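You operate a simulated robot arm through the tools that you are given. There is no shell and no other tool. Be economical: measure what you need, move in short steps, check, and stop when the job is done.

You are at the controls of a simulated robot arm. One attempt, no reset.

## Task
Shake the hand sieve over the grit bin, then tip its swarf into the chip drawer.
Fine: six swings or more; put the sieve back, push the drawer shut, spill nothing.

Only the result counts: the job must be done as asked and must still hold three seconds after the hand-in. Knocking over, shifting, dropping, spilling or breaking anything else fails it.

## Robot
A 6-joint arm with a two-finger parallel gripper on a trunk, on a base that drives. Base frame: it is fixed to the floor where the robot stands at the start and does not move with it; the origin is under the middle of the robot, x ahead of it, y to its left, z up. Units: m, rad, N and s.
With the tool pointing down near the work surface it reaches from about 0.32 to 0.7 m from the robot's upright axis, wherever it stands. Its first joint turns from -2.897 to 2.897 rad. Places, roughly: chip drawer [0.4, -1.5, 0.8]; grit bin [0.5, 0.2, 0.8]; release lever [0.6, -1.5, 1.1]. Payload 4.1 kg.
The TCP is the grasp point between the finger pads, 0.023 m short of the fingertips. In the tool frame z runs along the fingers and y along their closing line. Largest opening 0.094 m; finger width 0.038, thickness 0.01; the body of the gripper, 0.054 by 0.096 m, starts 0.039 m behind the TCP.
Orientation is that of the tool frame in the base frame, as a unit quaternion [x, y, z, w]. With the fingers straight down and closing along the base's y, the tool's x points along the base's -x, its y along +y and its z along -z.

## Interface
- The arm moves only by the tool servo_tool. Its argument "targets" is a list of rows, each an object of numbers (a shift or turn left out is 0, a gripper value left out holds the last): "grip": the opening, from 0 (shut) to 1 (fully open); "tx", "ty", "tz": the shift along the tool's x, y, z in units of 150 mm (1.0 is 150 mm); "rx", "ry", "rz": the turn, a rotation vector about the tool's x, y, z in units of 60 degrees (1.0 is 60 degrees). In form: [{"grip": .., "tx": .., "ty": .., "tz": .., "rx": .., "ry": .., "rz": ..}, ...]. A call has 1 to 10 rows; each row is the pose to reach, as a shift and turn from the pose commanded when the call began, along the tool's axes at that moment. A call with a number of a shift or a turn outside -1 to 1 is refused whole. A row lasts 0.2 s, in which the tool goes at most 0.05 m and 0.15 rad; a call with a longer step from one row to the next is refused whole, and so is a gripper value outside its range. Where a pose cannot be reached the arm comes as near as it can. A force on the tool above 40 N (or 10 N above the force at the start of the call, whichever is more), or a blocked arm, ends the call early, and 0.2 s more pass. The fingers move at their own pace (about 0.045 m/s each) and stop on an object; they squeeze with about 34 N. The grip force told is the motor's: it shows also when the fingers shut on nothing. Time passes only in rows, and 0.2 s behind the last, so rows that repeat a pose let the fingers close. The reply holds the time, the measured pose of the TCP, the force on the tool along the base axes, the opening and the grip force, in the units named above and with some noise, with the torque about the TCP (base axes, N m) and any sound that the robot's microphone picked up, and new pictures: "views" is both (left out), scene, wrist or none.
- Cameras (640 x 400 px; columns grow to the right, rows downward): "scene" is now at [0.0352, 0.1414, 1.5079]; the picture's right is [-0.18, -0.98, 0.00], its down [-0.62, 0.11, -0.77] and it looks along [0.76, -0.14, -0.63] (base axes); focal length 249 px, centre (320, 200). "wrist" rides on the gripper at [0.086, 0.016, -0.074] in the tool frame; the picture's right is [-0.18, 0.98, 0.00], its down [-0.58, -0.11, -0.81] and it looks along [-0.79, -0.15, 0.59] (tool axes); focal length 243 px, centre (320, 200). There is no depth. A picture from a camera that has moved, and an enlarged one, comes with that camera's place and axes in the base frame and with its lens. The place of the scene camera against the robot may be out by one fixed shift of up to 0.025 m in any direction.
- move_column(by): slides the trunk up (or, below 0, down) by that many m; the arm and the scene camera ride with it, the base frame stays. It gives what a move gives, with no picture.
- roll_base(legs): drives the robot by 1 to 6 legs, each [ahead, turn to the left] in m and rad, along the robot's own axes; the way and the turn of a leg run together, so that a leg with both is an arc; at most 1.5 m and 3.142 rad a leg. The arm and the cameras ride along, it lands a little off, and it stops where it bumps. It gives what a move gives, and a new picture of the scene camera.
- aim_head(pan, tilt): turns the head with the scene camera to pan (to the left, within 2.705 rad either way) and tilt (down, from -0.506 to 1.204), counted from straight ahead of the robot. It gives what a move gives, and a new picture of the scene camera.
- zoom(camera, box): a new picture of the part [left, top, right, bottom] of that camera's present view, enlarged. No time passes.
- sign_off(): hands the job in; it is judged then, once.

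Work in short steps. Places have to be worked out from the pictures, the camera data and where the tool is seen: move nearer, look again, correct. Check each grasp and each placing, and mend what went wrong. You have 120 turns and 260 pictures in all, those below and enlarged ones among them. Open the gripper and draw the arm clear of the work before you hand the job in, unless the task says otherwise; then end with one line.

The tools are called after "Request:" by a JSON object that holds its "op" and its "data". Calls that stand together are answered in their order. servo_tool: Moves the arm, as the interface text tells. Its arguments: {"type":"object","properties":{"targets":{"type":"array","items":{"type":"object","properties":{"grip":{"type":"number"},"tx":{"type":"number"},"ty":{"type":"number"},"tz":{"type":"number"},"rx":{"type":"number"},"ry":{"type":"number"},"rz":{"type":"number"}}}},"views":{"type":"string","enum":["both","scene","wrist","none"]}},"required":["targets"]} The other tools are called the same way: move_column (by) slides the trunk up or down; roll_base (legs) drives the base; aim_head (pan, tilt) turns the head that bears the scene camera; zoom (camera, box) takes an enlarged picture of a part of a camera's view; sign_off () hands the job in.

At the start:

```text
time_s: 0.0
tool_pos: [0.3705, -0.0235, 1.2606]
ee_rot: [0.0, 1.0, 0.0, 0.0]
force: [-0.1, 0.2, 0.2]
moment: [0.0, 0.01, 0.02]
finger_gap: 0.0941
gripper_force: 0.1
trunk travel left (down, up): [-0.475, 0.115]
robot x, y, heading: [-0.0003, -0.0017, 0.0]
head pan, tilt: [-0.182, 0.686]
```

scene: 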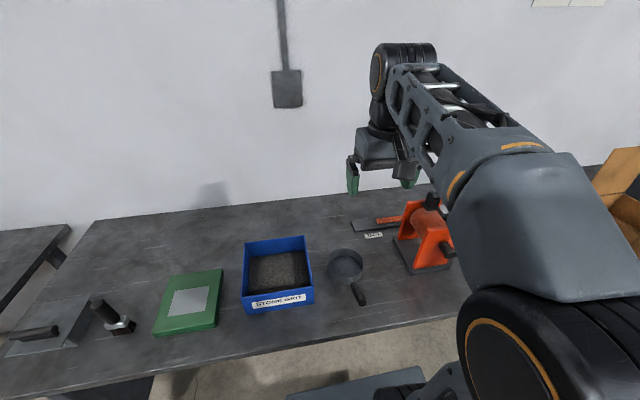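
wrist: 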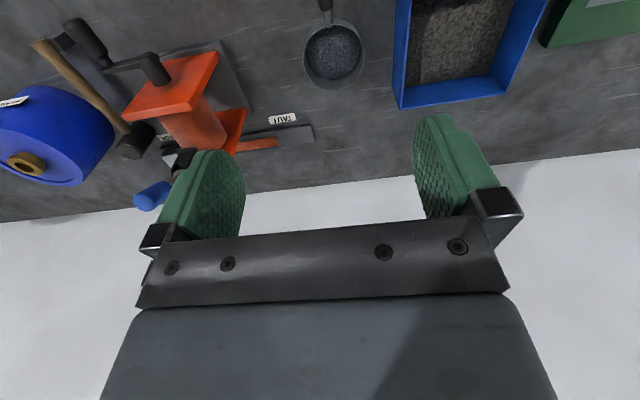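

The sieve looks to lie near [0.51, -0.03] with its handle towards the robot. I look closer at it, and then turn the head to the chip drawer.

Request:
{"op": "zoom", "data": {"camera": "scene", "box": [220, 200, 460, 350]}}

Request:
{"op": "aim_head", "data": {"pan": -1.2, "tilt": 0.4}}

```text
2.67 times, centred on (340, 275) of scene
camera zoom: at [0.0352, 0.1414, 1.5079], right [-0.18, -0.98, 0.0], down [-0.62, 0.11, -0.77], along [0.76, -0.14, -0.63], focal length 665 px, centre (267, 0)
```

zoom: 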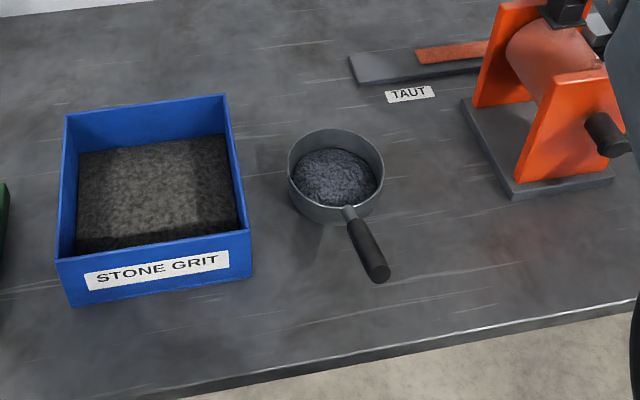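

```text
time_s: 1.3
tool_pos: [0.3713, -0.0246, 1.26]
ee_rot: [0.0, 1.0, 0.0, 0.0]
force: [-0.2, -0.4, 0.2]
moment: [-0.03, 0.03, -0.03]
finger_gap: 0.0939
gripper_force: 0.0
trunk travel left (down, up): [-0.475, 0.115]
robot x, y, heading: [0.0001, -0.001, -0.001]
head pan, tilt: [-1.201, 0.4]
camera scene: at [-0.0153, 0.0704, 1.5335], right [-0.93, -0.36, 0.0], down [-0.14, 0.36, -0.92], along [0.33, -0.86, -0.39], focal length 249 px, centre (320, 200)
```

scene: 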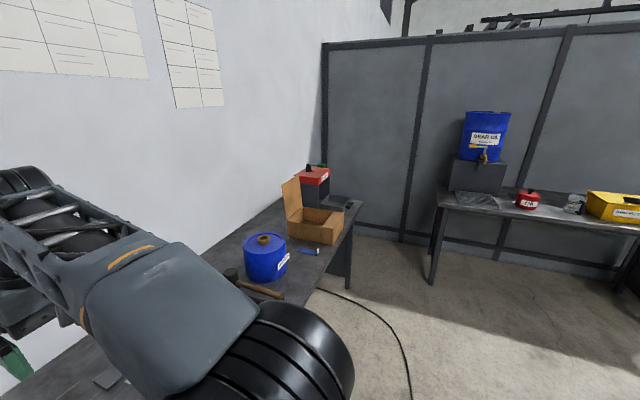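

The wooden box and the red/black thing behind it stand near y -1.2 to -1.5; I zoom in.

Request:
{"op": "zoom", "data": {"camera": "scene", "box": [230, 150, 390, 250]}}

```text
4.00 times, centred on (310, 200) of scene
camera zoom: at [-0.0153, 0.0704, 1.5335], right [-0.93, -0.36, 0.0], down [-0.14, 0.36, -0.92], along [0.33, -0.86, -0.39], focal length 997 px, centre (360, 200)
```

zoom: 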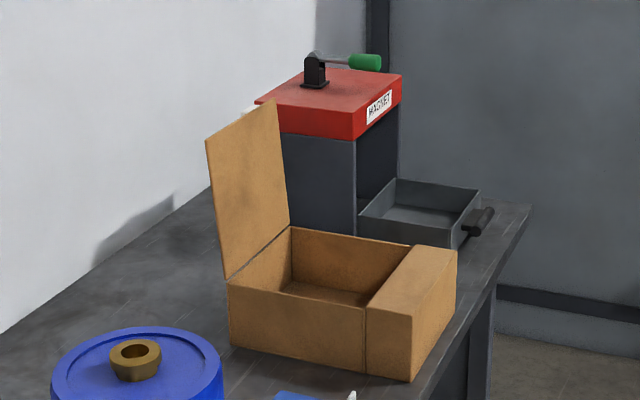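

The drawer stands open under the magnet cabinet, its handle towards -x. I put the hand over the sieve's handle (about [0.39, -0.03]) and lower it for a closer look.

Request:
{"op": "aim_head", "data": {"pan": -0.18, "tilt": 0.75}}

Request:
{"op": "servo_tool", "data": {"targets": [{"tz": 0.3}, {"tz": 0.6}, {"tz": 0.9}, {"tz": 1.0}], "views": "none"}}

Request:
{"op": "servo_tool", "data": {"targets": [{"tz": 0.3}, {"tz": 0.6}, {"tz": 0.8}, {"tz": 0.8}], "views": "both"}}

```text
time_s: 2.6
tool_pos: [0.371, -0.0243, 1.2604]
ee_rot: [0.0, 1.0, 0.0, 0.0]
force: [-0.4, 0.3, -1.0]
moment: [0.01, -0.01, 0.04]
finger_gap: 0.0939
gripper_force: 0.1
trunk travel left (down, up): [-0.475, 0.115]
robot x, y, heading: [0.0013, -0.0002, -0.002]
head pan, tilt: [-0.18, 0.75]
camera scene: at [0.0327, 0.1419, 1.5025], right [-0.18, -0.98, 0.0], down [-0.67, 0.12, -0.73], along [0.72, -0.13, -0.68], focal length 249 px, centre (320, 200)
```

scene: 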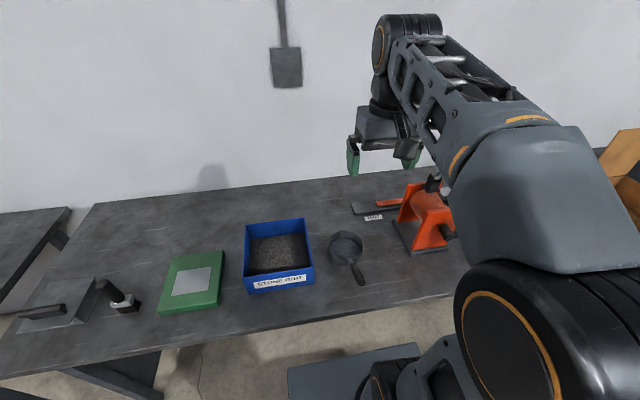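

```text
time_s: 3.6
tool_pos: [0.371, -0.0248, 1.11]
ee_rot: [-0.001, 1.0, 0.0, 0.001]
force: [-0.2, 0.1, 0.8]
moment: [0.02, -0.01, 0.06]
finger_gap: 0.094
gripper_force: 0.1
trunk travel left (down, up): [-0.475, 0.115]
robot x, y, heading: [-0.0023, 0.0013, -0.003]
head pan, tilt: [-0.18, 0.75]
```

```text
time_s: 4.6
tool_pos: [0.3715, -0.0245, 0.9901]
ee_rot: [0.0, 1.0, 0.0, 0.001]
force: [0.4, -0.7, -0.2]
moment: [0.01, 0.0, 0.01]
finger_gap: 0.094
gripper_force: 0.0
trunk travel left (down, up): [-0.475, 0.115]
robot x, y, heading: [-0.0026, 0.0024, 0.003]
head pan, tilt: [-0.18, 0.75]
camera scene: at [0.0328, 0.1419, 1.5024], right [-0.18, -0.98, 0.0], down [-0.67, 0.12, -0.73], along [0.72, -0.13, -0.68], focal length 249 px, centre (320, 200)
camera wrist: at [0.2848, -0.0087, 1.0653], right [0.18, 0.98, 0.0], down [0.58, -0.11, 0.81], along [0.79, -0.15, -0.59], focal length 243 px, centre (320, 200)
```

scene: 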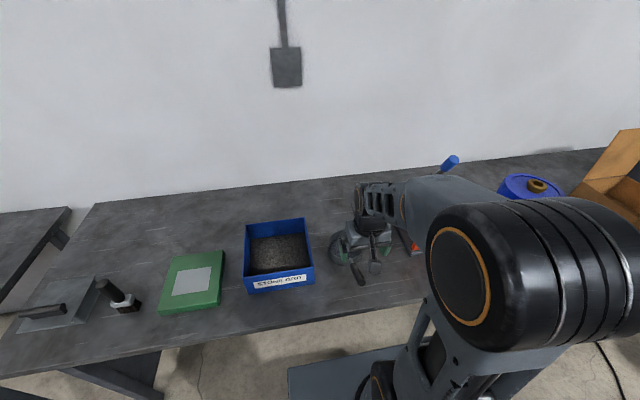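
wrist: 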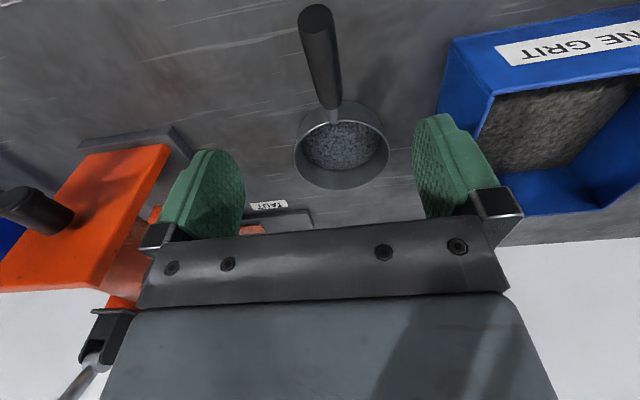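

The handle runs along x from about 0.344 to 0.42 at y ≈ -0.023, height about 0.845. I shift 15 mm ahead, lower to z ≈ 0.90 and look again.

Request:
{"op": "servo_tool", "data": {"targets": [{"tx": -0.1, "tz": 0.3}, {"tx": -0.1, "tz": 0.6}, {"tx": -0.1, "tz": 0.6}], "views": "both"}}

```text
time_s: 5.4
tool_pos: [0.3835, -0.0232, 0.9016]
ee_rot: [0.0, 1.0, -0.001, 0.0]
force: [0.5, 0.7, 1.1]
moment: [-0.03, 0.01, -0.01]
finger_gap: 0.094
gripper_force: 0.1
trunk travel left (down, up): [-0.475, 0.115]
robot x, y, heading: [0.0038, 0.0003, -0.002]
head pan, tilt: [-0.18, 0.75]
camera scene: at [0.0328, 0.1419, 1.5024], right [-0.18, -0.98, 0.0], down [-0.67, 0.12, -0.73], along [0.72, -0.13, -0.68], focal length 249 px, centre (320, 200)
camera wrist: at [0.2982, -0.0083, 0.976], right [0.18, 0.98, 0.0], down [0.58, -0.11, 0.81], along [0.79, -0.15, -0.59], focal length 243 px, centre (320, 200)
```

scene: 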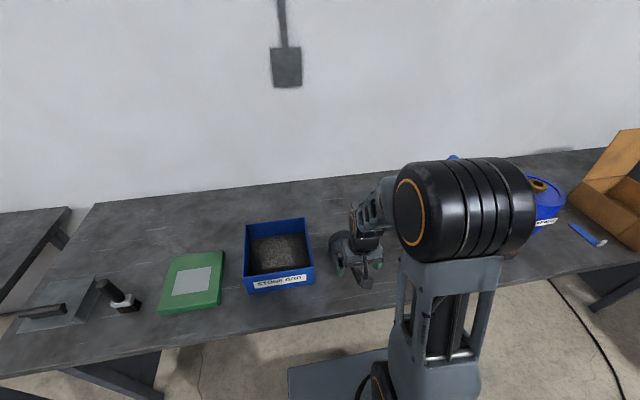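
wrist: 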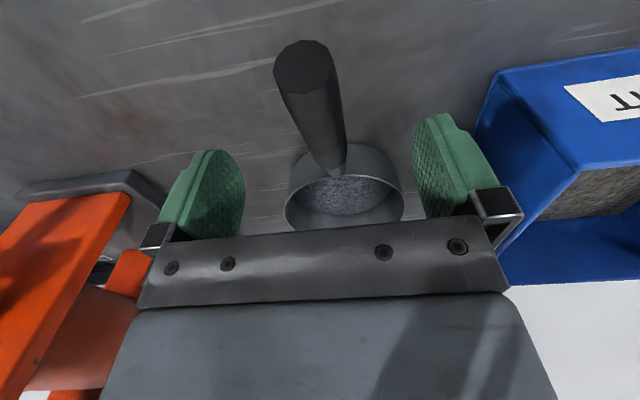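

Comparing the two wrist views, the handle slopes up: tip near [0.33, -0.019, 0.905], neck near [0.42, -0.022, 0.872]. I go to about [0.39, -0.021, 0.882] and close.

Request:
{"op": "servo_tool", "data": {"targets": [{"tx": -0.04, "ty": 0.01, "tz": 0.14, "grip": 1}, {"tx": -0.04, "ty": 0.01, "tz": 0.14, "grip": 1}], "views": "both"}}

```text
time_s: 6.0
tool_pos: [0.3909, -0.0216, 0.8804]
ee_rot: [0.0, 1.0, 0.001, 0.0]
force: [0.8, 0.4, 0.4]
moment: [-0.03, 0.0, -0.01]
finger_gap: 0.0941
gripper_force: 0.1
trunk travel left (down, up): [-0.475, 0.115]
robot x, y, heading: [-0.0041, -0.0024, -0.001]
head pan, tilt: [-0.18, 0.75]
camera scene: at [0.033, 0.142, 1.5024], right [-0.18, -0.98, 0.0], down [-0.67, 0.12, -0.73], along [0.72, -0.13, -0.68], focal length 249 px, centre (320, 200)
camera wrist: at [0.3049, -0.0069, 0.955], right [0.18, 0.98, 0.0], down [0.58, -0.11, 0.81], along [0.79, -0.15, -0.59], focal length 243 px, centre (320, 200)
```

scene: 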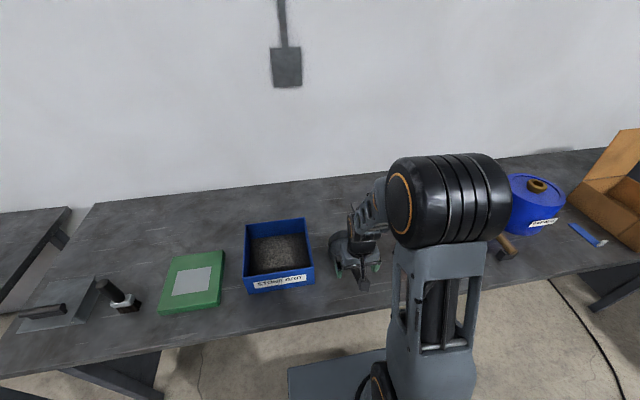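
wrist: 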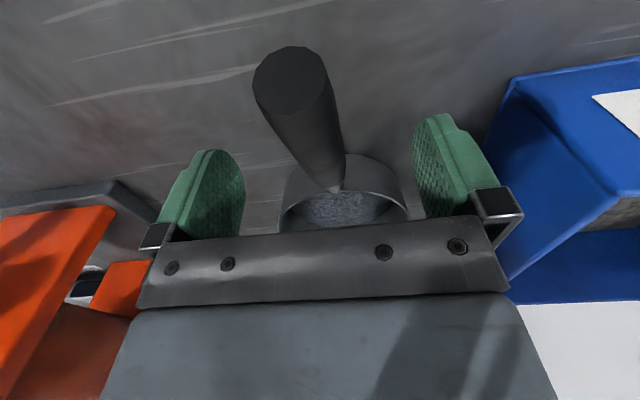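

The handle sits about 5 mm towards +y from the pads' middle. I shift there and a little back, then close.

Request:
{"op": "servo_tool", "data": {"targets": [{"tx": 0.04, "ty": 0.03, "tz": -0.02, "grip": 1}, {"tx": 0.04, "ty": 0.03, "tz": -0.02, "grip": 0.4}, {"tx": 0.04, "ty": 0.03, "tz": -0.02, "grip": 0.3}, {"tx": 0.04, "ty": 0.03, "tz": -0.02, "grip": 0.0}, {"tx": 0.04, "ty": 0.03, "tz": -0.02, "grip": 0.0}, {"tx": 0.04, "ty": 0.03, "tz": -0.02, "grip": 0.0}, {"tx": 0.04, "ty": 0.03, "tz": -0.02, "grip": 0.0}], "views": "wrist"}}

```text
time_s: 7.6
tool_pos: [0.3851, -0.0185, 0.8834]
ee_rot: [-0.001, 1.0, 0.0, -0.001]
force: [-0.4, -1.1, 1.1]
moment: [-0.09, -0.1, -0.1]
finger_gap: 0.0274
gripper_force: 33.7
trunk travel left (down, up): [-0.475, 0.115]
robot x, y, heading: [0.0026, -0.0003, 0.004]
head pan, tilt: [-0.18, 0.75]
camera wrist: at [0.2985, -0.0025, 0.9582], right [0.18, 0.98, 0.0], down [0.58, -0.11, 0.81], along [0.79, -0.15, -0.59], focal length 243 px, centre (320, 200)
```

wrist: 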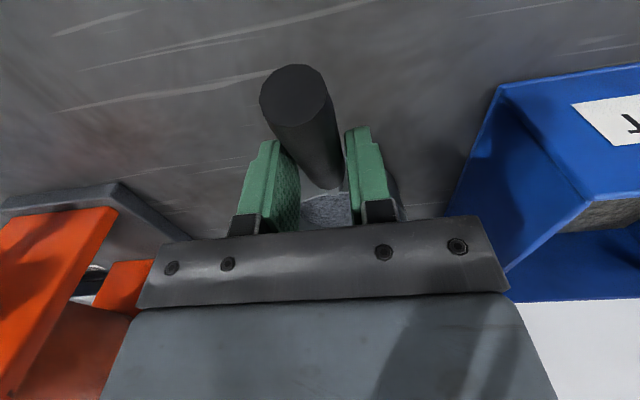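

Gripped at a 27 mm gap; put-back pose: [0.385, -0.0185, 0.883]. I lift gently 30 mm and check.

Request:
{"op": "servo_tool", "data": {"targets": [{"tz": -0.05}, {"tz": -0.12}, {"tz": -0.2}, {"tz": -0.2}], "views": "both"}}

```text
time_s: 8.6
tool_pos: [0.3847, -0.0174, 0.9143]
ee_rot: [0.0, 1.0, 0.0, -0.001]
force: [-0.2, -1.2, 0.2]
moment: [-0.02, -0.01, 0.03]
finger_gap: 0.0
gripper_force: 34.3
trunk travel left (down, up): [-0.475, 0.115]
robot x, y, heading: [0.0012, -0.0015, 0.0]
head pan, tilt: [-0.18, 0.75]
camera scene: at [0.0326, 0.142, 1.5024], right [-0.18, -0.98, 0.0], down [-0.67, 0.12, -0.73], along [0.72, -0.13, -0.68], focal length 249 px, centre (320, 200)
camera wrist: at [0.2991, -0.0024, 0.9882], right [0.18, 0.98, 0.0], down [0.58, -0.11, 0.81], along [0.79, -0.15, -0.59], focal length 243 px, centre (320, 200)
```

scene: 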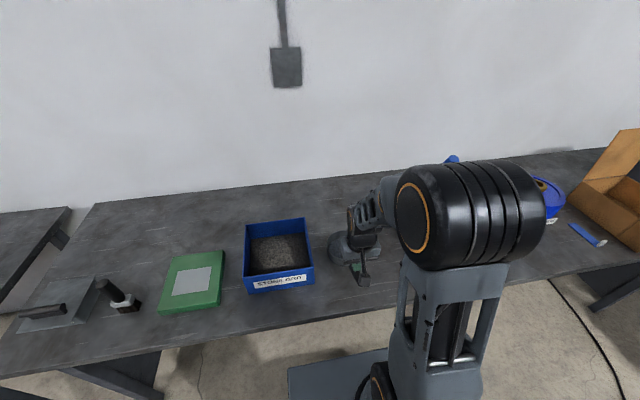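
wrist: 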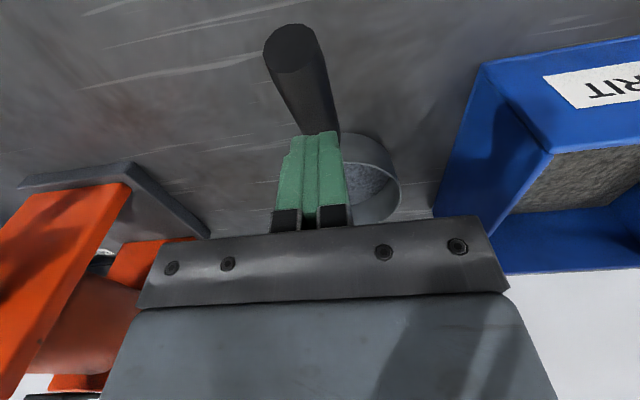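

The handle slipped out of the pads, so I gripped too high on it. I zoom in on both cameras to see how it lies now.

Request:
{"op": "zoom", "data": {"camera": "scene", "box": [300, 190, 420, 310]}}

Request:
{"op": "zoom", "data": {"camera": "wrist", "box": [220, 0, 460, 240]}}

```text
3.33 times, centred on (360, 250) of scene
camera zoom: at [0.0326, 0.142, 1.5024], right [-0.18, -0.98, 0.0], down [-0.67, 0.12, -0.73], along [0.72, -0.13, -0.68], focal length 831 px, centre (187, 33)
```

zoom: 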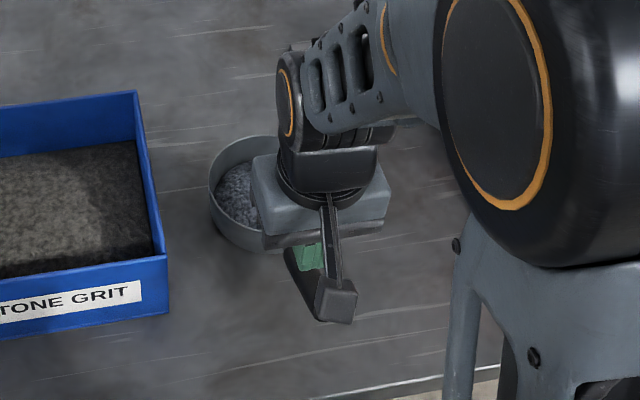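

```text
1.67 times, centred on (340, 120) of wrist
camera zoom: at [0.2991, -0.0024, 0.9882], right [0.18, 0.98, 0.0], down [0.58, -0.11, 0.81], along [0.79, -0.15, -0.59], focal length 404 px, centre (287, 333)
```

zoom: 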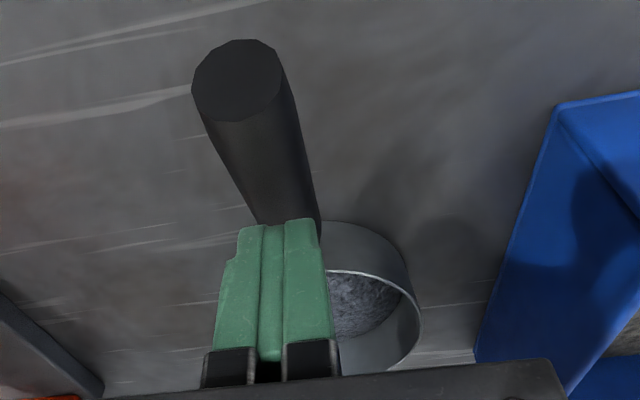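

The 27 mm gap, set against the apparent width, puts the handle's tip axis at about z 0.866, so I had only its top. I raise, open and look again.

Request:
{"op": "servo_tool", "data": {"targets": [{"tz": -0.2, "grip": 0}, {"tz": -0.3, "grip": 1}, {"tz": -0.3, "grip": 1}, {"tz": -0.3, "grip": 1}, {"tz": -0.3, "grip": 1}, {"tz": -0.3, "grip": 1}], "views": "wrist"}}

```text
time_s: 10.0
tool_pos: [0.3858, -0.0196, 0.9572]
ee_rot: [0.0, 1.0, 0.001, 0.0]
force: [0.8, -0.2, -0.5]
moment: [-0.01, 0.01, 0.01]
finger_gap: 0.094
gripper_force: 0.1
trunk travel left (down, up): [-0.475, 0.115]
robot x, y, heading: [0.0003, 0.0022, -0.005]
head pan, tilt: [-0.18, 0.75]
camera wrist: at [0.2994, -0.0027, 1.0326], right [0.18, 0.98, 0.0], down [0.58, -0.11, 0.81], along [0.79, -0.15, -0.59], focal length 243 px, centre (320, 200)
```

wrist: 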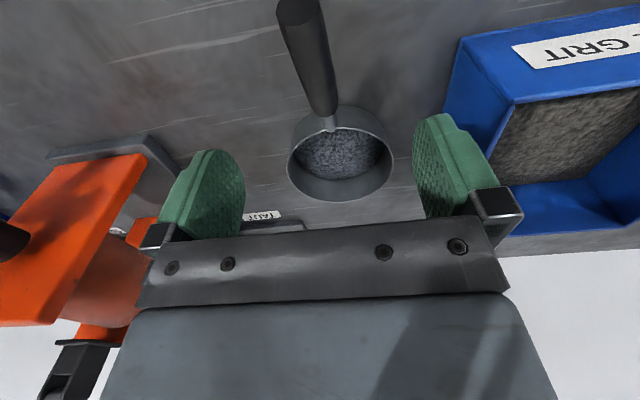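

Handle axis now at about [0.387, -0.0215, 0.854], yawed about 3°. I go down to z 0.856 with the pads set to it.

Request:
{"op": "servo_tool", "data": {"targets": [{"tz": 0.3, "ty": -0.012, "rz": -0.04}, {"tz": 0.55, "ty": -0.012, "rz": -0.04}, {"tz": 0.68, "ty": -0.012, "rz": -0.04}, {"tz": 0.68, "ty": -0.012, "rz": -0.04}], "views": "wrist"}}

```text
time_s: 11.0
tool_pos: [0.3848, -0.0205, 0.8553]
ee_rot: [-0.021, 1.0, 0.0, 0.0]
force: [-0.1, -0.5, 0.3]
moment: [-0.02, -0.02, 0.01]
finger_gap: 0.0943
gripper_force: 0.0
trunk travel left (down, up): [-0.475, 0.115]
robot x, y, heading: [0.0014, -0.0011, 0.004]
head pan, tilt: [-0.18, 0.75]
camera wrist: at [0.2988, -0.0082, 0.9305], right [0.14, 0.99, 0.0], down [0.59, -0.08, 0.81], along [0.8, -0.12, -0.59], focal length 243 px, centre (320, 200)
```

wrist: 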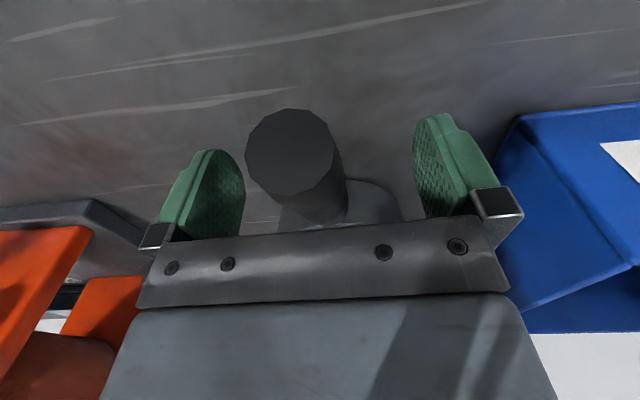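

The handle now lies well between the pads. I close, then lift a little.

Request:
{"op": "servo_tool", "data": {"targets": [{"grip": 0.3}, {"grip": 0.3}, {"grip": 0.0}, {"grip": 0.0}, {"grip": 0.0}, {"grip": 0.0}], "views": "wrist"}}

Request:
{"op": "servo_tool", "data": {"targets": [{"tz": -0.05}, {"tz": -0.1}, {"tz": -0.17}, {"tz": -0.17}], "views": "both"}}

```text
time_s: 12.4
tool_pos: [0.3862, -0.0207, 0.8566]
ee_rot: [-0.02, 1.0, -0.001, 0.001]
force: [-1.3, -0.5, 1.5]
moment: [-0.05, -0.06, -0.15]
finger_gap: 0.0276
gripper_force: 34.2
trunk travel left (down, up): [-0.475, 0.115]
robot x, y, heading: [-0.0015, -0.0028, 0.002]
head pan, tilt: [-0.18, 0.75]
camera wrist: at [0.2988, -0.0083, 0.9308], right [0.14, 0.99, 0.0], down [0.59, -0.08, 0.81], along [0.8, -0.12, -0.59], focal length 243 px, centre (320, 200)
```

wrist: 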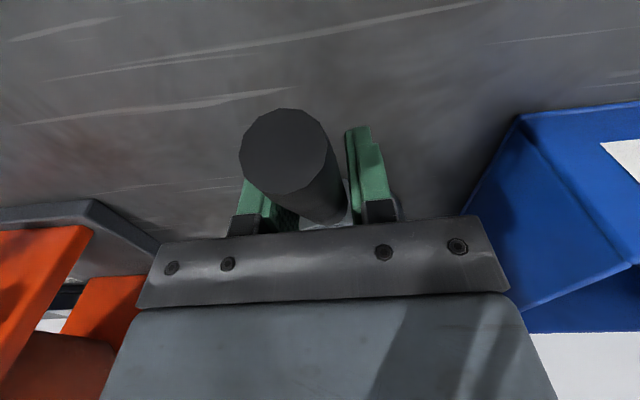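

```text
time_s: 13.4
tool_pos: [0.3857, -0.0204, 0.8815]
ee_rot: [-0.021, 1.0, 0.0, 0.001]
force: [0.2, -0.1, -3.0]
moment: [-0.02, 0.3, -0.02]
finger_gap: 0.0275
gripper_force: 34.1
trunk travel left (down, up): [-0.475, 0.115]
robot x, y, heading: [0.0013, 0.0026, 0.002]
head pan, tilt: [-0.18, 0.75]
camera scene: at [0.0329, 0.1419, 1.5024], right [-0.18, -0.98, 0.0], down [-0.67, 0.12, -0.73], along [0.72, -0.13, -0.68], focal length 249 px, centre (320, 200)
camera wrist: at [0.2986, -0.008, 0.9559], right [0.14, 0.99, 0.0], down [0.59, -0.08, 0.81], along [0.8, -0.12, -0.59], focal length 243 px, centre (320, 200)
```

scene: 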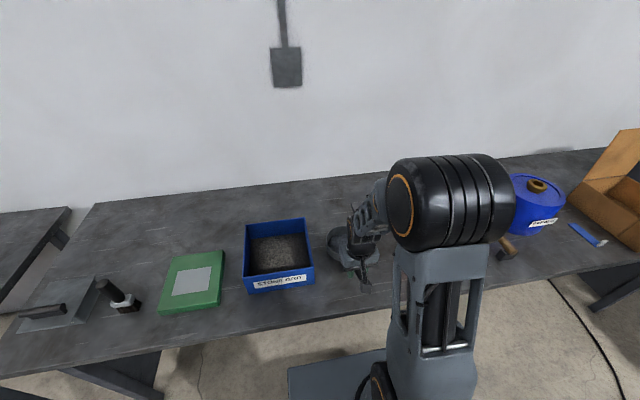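
wrist: 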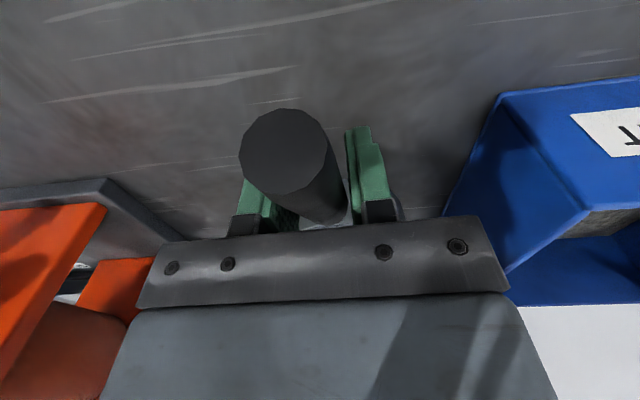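

The sieve is held firmly (3 N, no slip). I lift slowly to z ≈ 1.0 and then travel gently over the grit bin, whose centre is about [0.505, 0.19].

Request:
{"op": "servo_tool", "data": {"targets": [{"tz": -0.1}, {"tz": -0.2}, {"tz": -0.35}, {"tz": -0.5}, {"tz": -0.65}, {"tz": -0.75}, {"tz": -0.8}, {"tz": -0.8}], "views": "none"}}

Request:
{"op": "servo_tool", "data": {"targets": [{"ty": 0.05}, {"ty": 0.13, "tx": -0.02}, {"ty": 0.23, "tx": -0.04}, {"ty": 0.35, "tx": -0.06}, {"ty": 0.48, "tx": -0.08}, {"ty": 0.61, "tx": -0.1}, {"ty": 0.74, "tx": -0.12}, {"ty": 0.86, "tx": -0.14}, {"ty": 0.95, "tx": -0.14}, {"ty": 1.0, "tx": -0.14}], "views": "both"}}

```text
time_s: 15.2
tool_pos: [0.3851, -0.02, 1.0013]
ee_rot: [-0.02, 1.0, -0.001, 0.0]
force: [-0.4, 0.4, -2.9]
moment: [-0.02, 0.34, -0.03]
finger_gap: 0.0277
gripper_force: 34.3
trunk travel left (down, up): [-0.475, 0.115]
robot x, y, heading: [0.0006, -0.0001, -0.002]
head pan, tilt: [-0.18, 0.75]
```

```text
time_s: 17.4
tool_pos: [0.401, 0.1319, 1.0011]
ee_rot: [-0.021, 1.0, 0.0, 0.001]
force: [0.1, -0.3, -3.8]
moment: [0.0, 0.26, 0.01]
finger_gap: 0.0276
gripper_force: 34.3
trunk travel left (down, up): [-0.475, 0.115]
robot x, y, heading: [0.0003, 0.0021, 0.007]
head pan, tilt: [-0.18, 0.75]
camera scene: at [0.033, 0.1421, 1.5024], right [-0.18, -0.98, 0.0], down [-0.67, 0.12, -0.73], along [0.72, -0.13, -0.68], focal length 249 px, centre (320, 200)
camera wrist: at [0.3141, 0.1435, 1.076], right [0.14, 0.99, 0.0], down [0.59, -0.08, 0.81], along [0.8, -0.12, -0.59], focal length 243 px, centre (320, 200)
```

scene: 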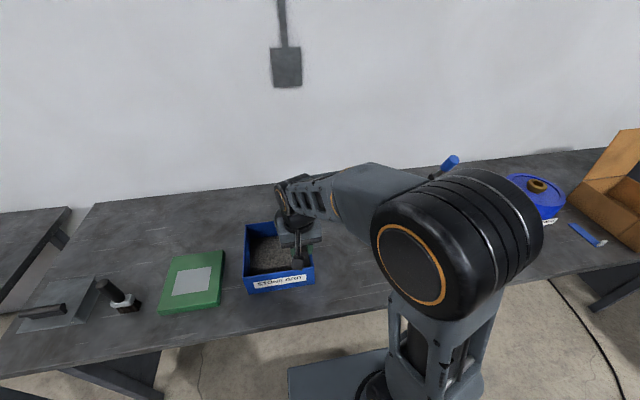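
wrist: 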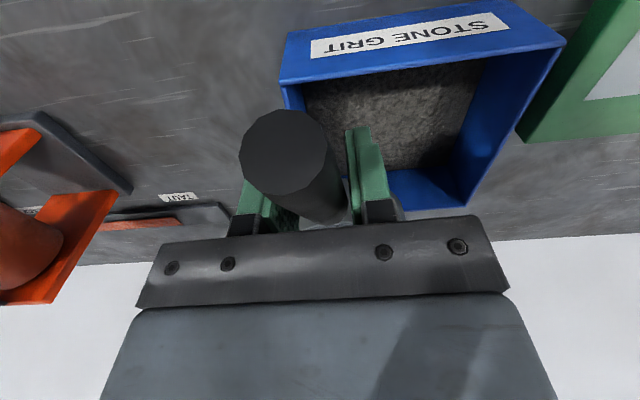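

The bin's rim, from the wrist view, spans about x 0.41–0.63 and y 0.10–0.305, centre [0.52, 0.2]. I move on so that the sieve (about 0.1 m ahead of the TCP) is over its middle.

Request:
{"op": "servo_tool", "data": {"targets": [{"ty": 0.06}, {"ty": 0.15, "tx": -0.03}, {"ty": 0.25, "tx": -0.06, "tz": 0.03}, {"ty": 0.36, "tx": -0.08, "tz": 0.06}, {"ty": 0.43, "tx": -0.09, "tz": 0.1}, {"ty": 0.46, "tx": -0.09, "tz": 0.12}, {"ty": 0.46, "tx": -0.09, "tz": 0.12}], "views": "both"}}

Request:
{"op": "zoom", "data": {"camera": "scene", "box": [220, 180, 360, 310]}}

```text
time_s: 19.0
tool_pos: [0.4103, 0.2015, 0.982]
ee_rot: [-0.02, 1.0, 0.001, 0.0]
force: [0.4, -0.3, -2.5]
moment: [0.02, 0.31, 0.01]
finger_gap: 0.0278
gripper_force: 34.0
trunk travel left (down, up): [-0.475, 0.115]
robot x, y, heading: [0.0019, 0.0022, -0.002]
head pan, tilt: [-0.18, 0.75]
camera scene: at [0.033, 0.1422, 1.5024], right [-0.18, -0.98, 0.0], down [-0.67, 0.12, -0.73], along [0.72, -0.13, -0.68], focal length 249 px, centre (320, 200)
camera wrist: at [0.3243, 0.2131, 1.0579], right [0.14, 0.99, 0.0], down [0.59, -0.08, 0.81], along [0.8, -0.12, -0.59], focal length 243 px, centre (320, 200)
```

scene: 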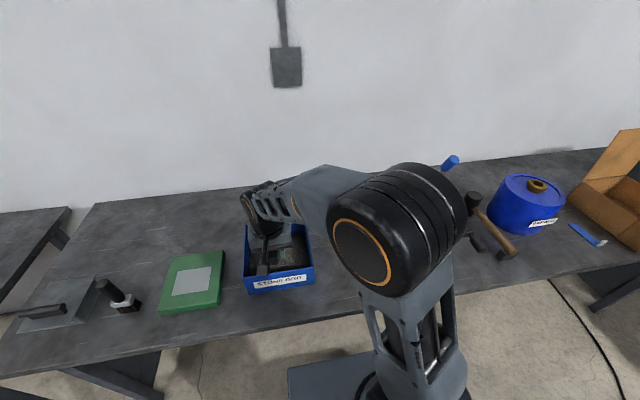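
wrist: 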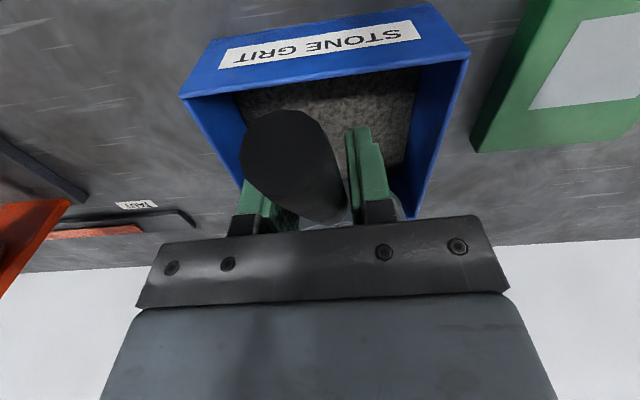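

```text
3.08 times, centred on (290, 245) of scene
camera zoom: at [0.033, 0.1422, 1.5024], right [-0.18, -0.98, 0.0], down [-0.67, 0.12, -0.73], along [0.72, -0.13, -0.68], focal length 767 px, centre (412, 62)
```

zoom: 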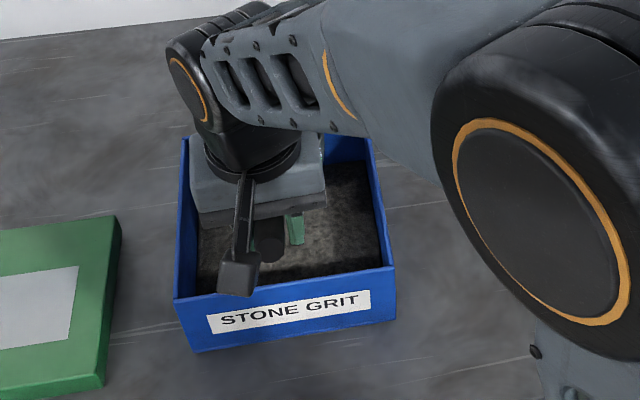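

The sieve is centred over the bin. I swing it side to side, ±35 mm, level.

Request:
{"op": "servo_tool", "data": {"targets": [{"ty": 0.2}, {"ty": 0.0}, {"ty": -0.24}, {"ty": 0.0}, {"ty": 0.24}, {"ty": 0.0}, {"ty": -0.24}, {"ty": 0.0}, {"ty": 0.2}, {"ty": 0.0}], "views": "wrist"}}

```text
time_s: 21.2
tool_pos: [0.4114, 0.2001, 0.9824]
ee_rot: [-0.02, 1.0, 0.0, -0.001]
force: [-0.1, -0.5, -3.8]
moment: [0.0, 0.33, 0.03]
finger_gap: 0.0275
gripper_force: 34.3
trunk travel left (down, up): [-0.475, 0.115]
robot x, y, heading: [-0.0017, -0.0016, -0.002]
head pan, tilt: [-0.18, 0.75]
camera wrist: at [0.3245, 0.212, 1.0576], right [0.14, 0.99, 0.0], down [0.59, -0.08, 0.81], along [0.8, -0.12, -0.59], focal length 243 px, centre (320, 200)
```

wrist: 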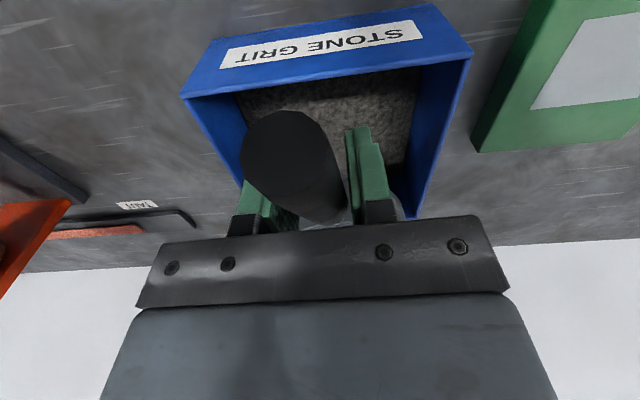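

No sound or visible change yet; I add another slow series and a quicker one to be well beyond six swings.

Request:
{"op": "servo_tool", "data": {"targets": [{"ty": 0.24}, {"ty": 0.0}, {"ty": -0.24}, {"ty": 0.0}, {"ty": 0.24}, {"ty": 0.0}, {"ty": -0.24}, {"ty": 0.0}, {"ty": 0.24}, {"ty": 0.0}], "views": "none"}}

Request:
{"op": "servo_tool", "data": {"targets": [{"ty": 0.25}, {"ty": 0.0}, {"ty": -0.25}, {"ty": 0.05}, {"ty": 0.28}, {"ty": 0.0}, {"ty": -0.28}, {"ty": 0.0}, {"ty": 0.15}, {"ty": 0.0}], "views": "none"}}

Request:
{"op": "servo_tool", "data": {"targets": [{"ty": 0.15}, {"ty": -0.15}, {"ty": 0.15}, {"ty": -0.15}, {"ty": 0.15}, {"ty": -0.15}, {"ty": 0.15}, {"ty": -0.15}, {"ty": 0.0}, {"ty": 0.0}], "views": "both"}}

```text
time_s: 23.4
tool_pos: [0.4119, 0.2005, 0.9837]
ee_rot: [-0.02, 1.0, 0.0, 0.0]
force: [-0.5, -0.9, -3.7]
moment: [-0.01, 0.33, 0.02]
finger_gap: 0.0274
gripper_force: 34.0
trunk travel left (down, up): [-0.475, 0.115]
robot x, y, heading: [-0.0001, 0.0005, 0.004]
head pan, tilt: [-0.18, 0.75]
```

```text
time_s: 25.6
tool_pos: [0.4103, 0.2003, 0.983]
ee_rot: [-0.021, 1.0, -0.001, 0.001]
force: [0.0, -0.3, -3.1]
moment: [-0.02, 0.32, -0.02]
finger_gap: 0.0275
gripper_force: 33.9
trunk travel left (down, up): [-0.475, 0.115]
robot x, y, heading: [0.0009, -0.0006, -0.002]
head pan, tilt: [-0.18, 0.75]
```

```text
time_s: 27.8
tool_pos: [0.4131, 0.2009, 0.9827]
ee_rot: [-0.021, 1.0, -0.001, 0.0]
force: [0.3, 0.9, -4.1]
moment: [-0.03, 0.32, 0.05]
finger_gap: 0.0274
gripper_force: 34.3
trunk travel left (down, up): [-0.475, 0.115]
robot x, y, heading: [-0.0011, -0.0027, 0.002]
head pan, tilt: [-0.18, 0.75]
camera scene: at [0.0331, 0.1429, 1.5023], right [-0.18, -0.98, 0.0], down [-0.67, 0.12, -0.73], along [0.72, -0.13, -0.68], focal length 249 px, centre (320, 200)
camera wrist: at [0.3248, 0.2131, 1.0576], right [0.14, 0.99, 0.0], down [0.59, -0.08, 0.81], along [0.8, -0.12, -0.59], focal length 243 px, centre (320, 200)
```

scene: 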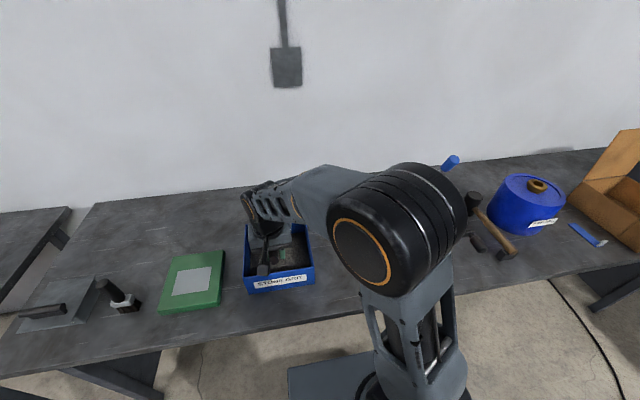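
wrist: 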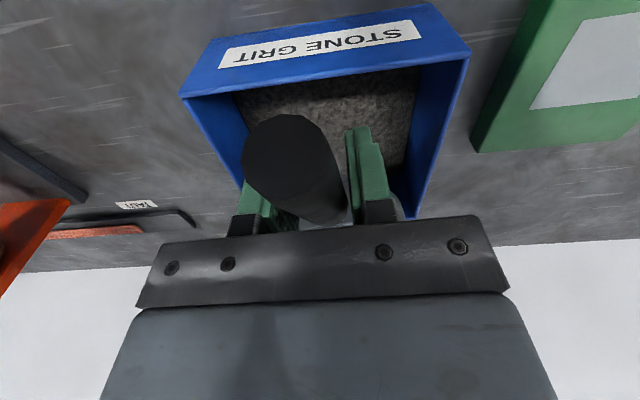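

The swings are done. I lift slowly and carry the sieve to the robot's right, where the scene camera can look into it.

Request:
{"op": "servo_tool", "data": {"targets": [{"tz": -0.06}, {"tz": -0.16}, {"tz": -0.3}, {"tz": -0.45}, {"tz": -0.6}, {"tz": -0.75}, {"tz": -0.88}, {"tz": -0.95}, {"tz": -1.0}, {"tz": -1.0}], "views": "none"}}

Request:
{"op": "servo_tool", "data": {"targets": [{"ty": -0.06}, {"ty": -0.16}, {"ty": -0.3}, {"ty": -0.45, "tx": 0.03}, {"ty": -0.6, "tx": 0.06}, {"ty": -0.75, "tx": 0.09}, {"ty": -0.88, "tx": 0.12}, {"ty": -0.95, "tx": 0.12}, {"ty": -1.0, "tx": 0.12}, {"ty": -1.0, "tx": 0.12}], "views": "none"}}

Request:
{"op": "servo_tool", "data": {"targets": [{"ty": -0.06}, {"ty": -0.16}, {"ty": -0.3}, {"ty": -0.45}, {"ty": -0.6}, {"ty": -0.75}, {"ty": -0.88}, {"ty": -0.95}, {"ty": -1.0}, {"ty": -1.0}], "views": "scene"}}

```text
time_s: 30.0
tool_pos: [0.4109, 0.2012, 1.1326]
ee_rot: [-0.021, 1.0, 0.001, 0.0]
force: [-0.4, -0.1, -2.6]
moment: [-0.02, 0.31, 0.02]
finger_gap: 0.0276
gripper_force: 33.9
trunk travel left (down, up): [-0.475, 0.115]
robot x, y, heading: [-0.0014, -0.0032, 0.001]
head pan, tilt: [-0.18, 0.75]
```

```text
time_s: 32.2
tool_pos: [0.3993, 0.0496, 1.1326]
ee_rot: [-0.02, 1.0, 0.0, 0.0]
force: [-0.3, 0.9, -3.1]
moment: [-0.02, 0.3, -0.01]
finger_gap: 0.0278
gripper_force: 34.1
trunk travel left (down, up): [-0.475, 0.115]
robot x, y, heading: [0.0007, 0.0018, 0.004]
head pan, tilt: [-0.18, 0.75]
```

```text
time_s: 34.4
tool_pos: [0.4052, -0.1008, 1.1331]
ee_rot: [-0.021, 1.0, 0.001, 0.0]
force: [0.6, -0.8, -3.7]
moment: [-0.01, 0.3, 0.02]
finger_gap: 0.0276
gripper_force: 34.0
trunk travel left (down, up): [-0.475, 0.115]
robot x, y, heading: [0.0037, 0.0022, -0.001]
head pan, tilt: [-0.18, 0.75]
camera scene: at [0.033, 0.1418, 1.5024], right [-0.18, -0.98, 0.0], down [-0.67, 0.12, -0.73], along [0.72, -0.13, -0.68], focal length 249 px, centre (320, 200)
```

scene: 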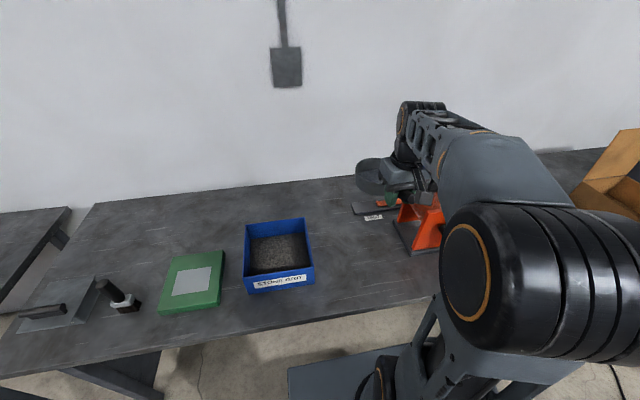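

Request:
{"op": "zoom", "data": {"camera": "scene", "box": [330, 140, 450, 220]}}

```text
5.00 times, centred on (390, 180) of scene
camera zoom: at [0.033, 0.1418, 1.5024], right [-0.18, -0.98, 0.0], down [-0.67, 0.12, -0.73], along [0.72, -0.13, -0.68], focal length 1247 px, centre (-30, 300)
```

zoom: 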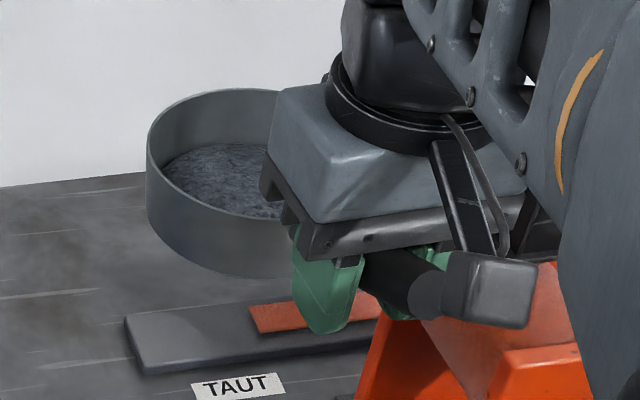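

The sieve is level with swarf in it, and lower than before. I back the robot away from the bench, turn right, and drive towards the drawer.

Request:
{"op": "roll_base", "data": {"legs": [[-0.25, 0], [0, -1.57]]}}

```text
time_s: 40.0
tool_pos: [-0.3517, -0.4059, 1.1324]
ee_rot: [0.694, 0.72, 0.0, -0.001]
force: [0.5, -0.8, -3.8]
moment: [0.34, 0.02, 0.01]
finger_gap: 0.0277
gripper_force: 33.8
trunk travel left (down, up): [-0.475, 0.115]
robot x, y, heading: [-0.2515, -0.0001, -1.578]
head pan, tilt: [-0.18, 0.75]
camera scene: at [-0.0877, -0.0321, 1.5024], right [-0.98, 0.18, 0.0], down [0.12, 0.67, -0.73], along [-0.13, -0.72, -0.68], focal length 249 px, centre (320, 200)
```

scene: 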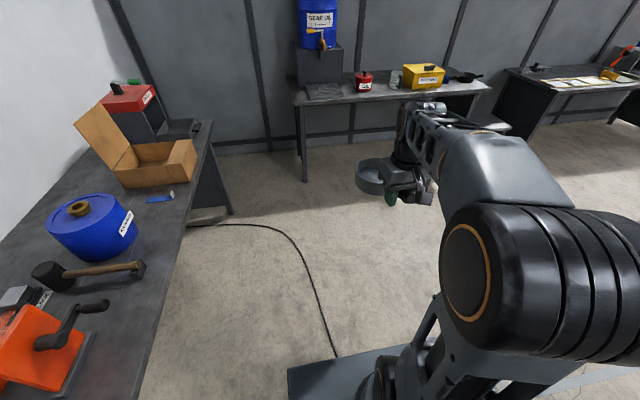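

The other table starts near y ≈ -1.81, so I avoid facing it near the drawer: I drive back-right to about (-0.55, -1.0), then turn to face diagonally.

Request:
{"op": "roll_base", "data": {"legs": [[0, -0.29], [1.04, 0], [0, 1.08]]}}

```text
time_s: 49.0
tool_pos: [-0.3418, -1.3474, 1.1334]
ee_rot: [0.37, 0.929, 0.0, 0.0]
force: [-0.3, 0.5, -2.9]
moment: [0.26, 0.28, 0.05]
finger_gap: 0.0278
gripper_force: 33.9
trunk travel left (down, up): [-0.475, 0.115]
robot x, y, heading: [-0.551, -0.9846, -0.803]
head pan, tilt: [-0.18, 0.75]
camera scene: at [-0.4184, -0.9064, 1.5024], right [-0.83, -0.56, 0.0], down [-0.38, 0.57, -0.73], along [0.41, -0.61, -0.68], focal length 249 px, centre (320, 200)
```

scene: 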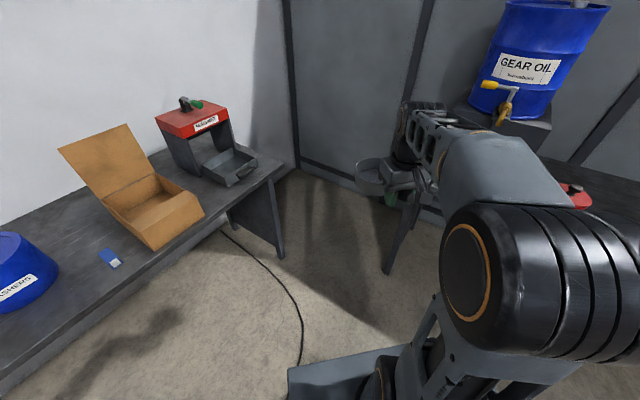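

The drawer is seen near [0.42, -1.46]. I drive 0.5 m diagonally and turn back to face the bench.

Request:
{"op": "roll_base", "data": {"legs": [[0.5, 0], [0, 0.8]]}}

Request:
{"op": "aim_head", "data": {"pan": -0.25, "tilt": 0.65}}

```text
time_s: 54.0
tool_pos: [0.198, -1.4441, 1.1331]
ee_rot: [-0.02, 1.0, -0.001, 0.001]
force: [0.2, 0.3, -3.1]
moment: [-0.02, 0.34, 0.01]
finger_gap: 0.0274
gripper_force: 34.1
trunk travel left (down, up): [-0.475, 0.115]
robot x, y, heading: [-0.2079, -1.3401, -0.001]
head pan, tilt: [-0.18, 0.75]
camera scene: at [-0.1747, -1.202, 1.5024], right [-0.18, -0.98, 0.0], down [-0.67, 0.12, -0.73], along [0.72, -0.13, -0.68], focal length 249 px, centre (320, 200)
```

scene: 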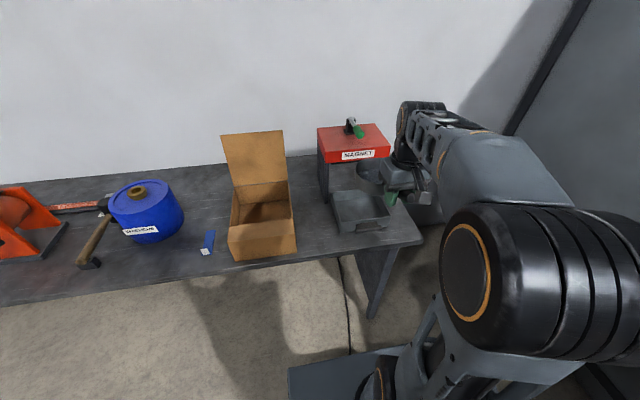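

```text
time_s: 54.7
tool_pos: [0.1984, -1.4443, 1.1338]
ee_rot: [-0.021, 1.0, 0.0, -0.001]
force: [-0.2, -0.7, -2.5]
moment: [0.02, 0.35, -0.01]
finger_gap: 0.0278
gripper_force: 33.9
trunk travel left (down, up): [-0.475, 0.115]
robot x, y, heading: [-0.2092, -1.3407, 0.002]
head pan, tilt: [-0.25, 0.649]
camera scene: at [-0.1722, -1.2087, 1.511], right [-0.25, -0.97, 0.0], down [-0.59, 0.15, -0.8], along [0.77, -0.2, -0.6], focal length 249 px, centre (320, 200)
```

scene: 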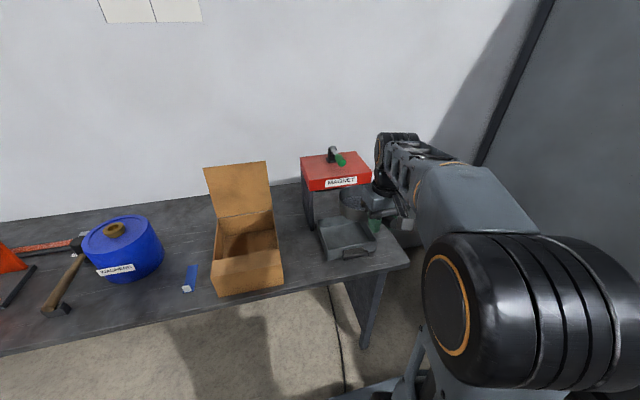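

Request:
{"op": "zoom", "data": {"camera": "scene", "box": [290, 140, 430, 270]}}

Request:
{"op": "servo_tool", "data": {"targets": [{}], "views": "wrist"}}

```text
3.08 times, centred on (360, 205) of scene
camera zoom: at [-0.1722, -1.2087, 1.511], right [-0.25, -0.97, 0.0], down [-0.59, 0.15, -0.8], along [0.77, -0.2, -0.6], focal length 767 px, centre (197, 185)
```

zoom: 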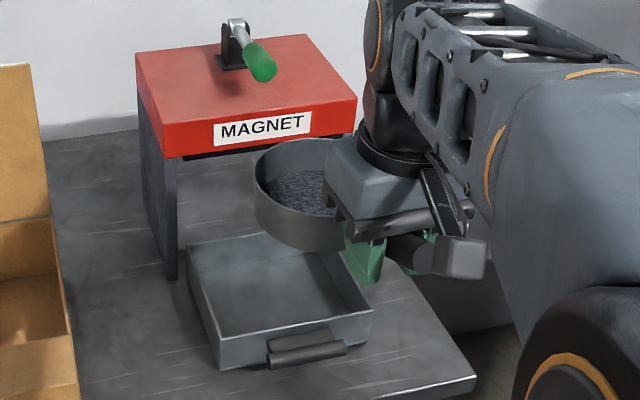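

```text
time_s: 55.1
tool_pos: [0.1988, -1.4445, 1.1321]
ee_rot: [-0.022, 1.0, 0.0, -0.001]
force: [-0.2, 0.2, -3.1]
moment: [0.01, 0.33, 0.01]
finger_gap: 0.0277
gripper_force: 33.7
trunk travel left (down, up): [-0.475, 0.115]
robot x, y, heading: [-0.2081, -1.3453, 0.004]
head pan, tilt: [-0.25, 0.649]
camera wrist: at [0.1115, -1.4319, 1.2082], right [0.14, 0.99, 0.0], down [0.59, -0.08, 0.81], along [0.8, -0.11, -0.59], focal length 243 px, centre (320, 200)
```

wrist: 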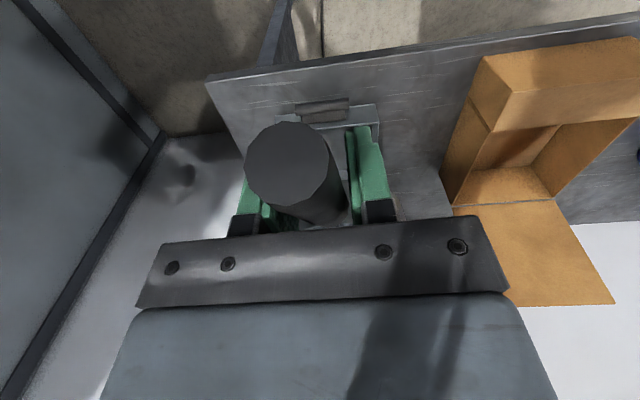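

The drawer spans about x 0.37–0.53, y -1.37 to -1.55 with the rim near 0.85; the magnet overhangs from x ≈ 0.55. I will turn the sieve to point to the right (-y), so that it can be tipped by pitching the hand forward; first the yaw, at height.

Request:
{"op": "servo_tool", "data": {"targets": [{"rz": 0.05, "ty": 0.03}, {"rz": 0.13, "ty": 0.08}, {"rz": 0.23, "ty": 0.15}, {"rz": 0.34, "ty": 0.23}, {"rz": 0.45, "ty": 0.3}, {"rz": 0.56, "ty": 0.38}, {"rz": 0.66, "ty": 0.45}, {"rz": 0.73, "ty": 0.5}, {"rz": 0.77, "ty": 0.53}, {"rz": 0.77, "ty": 0.53}], "views": "none"}}

Request:
{"op": "servo_tool", "data": {"targets": [{"rz": 0.05}, {"rz": 0.13}, {"rz": 0.23}, {"rz": 0.34}, {"rz": 0.45}, {"rz": 0.56}, {"rz": 0.66}, {"rz": 0.73}, {"rz": 0.77}, {"rz": 0.77}], "views": "both"}}

```text
time_s: 57.3
tool_pos: [0.1954, -1.3636, 1.1347]
ee_rot: [0.373, 0.928, 0.0, 0.0]
force: [1.0, 0.5, -3.1]
moment: [0.2, 0.24, -0.01]
finger_gap: 0.0278
gripper_force: 34.2
trunk travel left (down, up): [-0.475, 0.115]
robot x, y, heading: [-0.2079, -1.3442, -0.001]
head pan, tilt: [-0.25, 0.649]
```

```text
time_s: 59.5
tool_pos: [0.1947, -1.3651, 1.1325]
ee_rot: [0.707, 0.707, 0.0, 0.0]
force: [-0.4, 0.9, -3.7]
moment: [0.31, 0.01, 0.03]
finger_gap: 0.0273
gripper_force: 33.9
trunk travel left (down, up): [-0.475, 0.115]
robot x, y, heading: [-0.2073, -1.3433, 0.003]
head pan, tilt: [-0.25, 0.649]
camera scene: at [-0.1722, -1.2087, 1.511], right [-0.25, -0.97, 0.0], down [-0.59, 0.15, -0.8], along [0.77, -0.2, -0.6], focal length 249 px, centre (320, 200)
camera wrist: at [0.2114, -1.2787, 1.2079], right [0.98, -0.18, 0.0], down [-0.11, -0.58, 0.81], along [-0.15, -0.79, -0.59], focal length 243 px, centre (320, 200)
```

scene: 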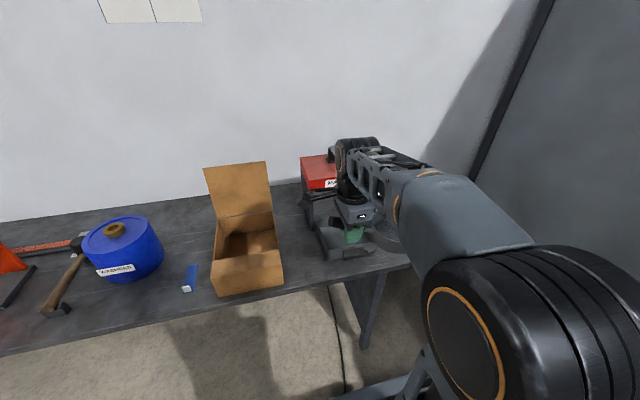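
wrist: 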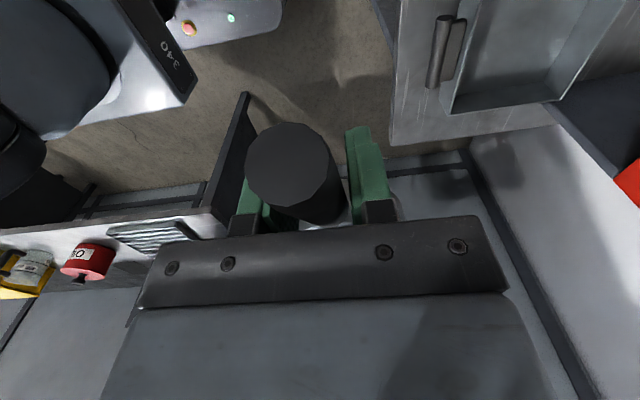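

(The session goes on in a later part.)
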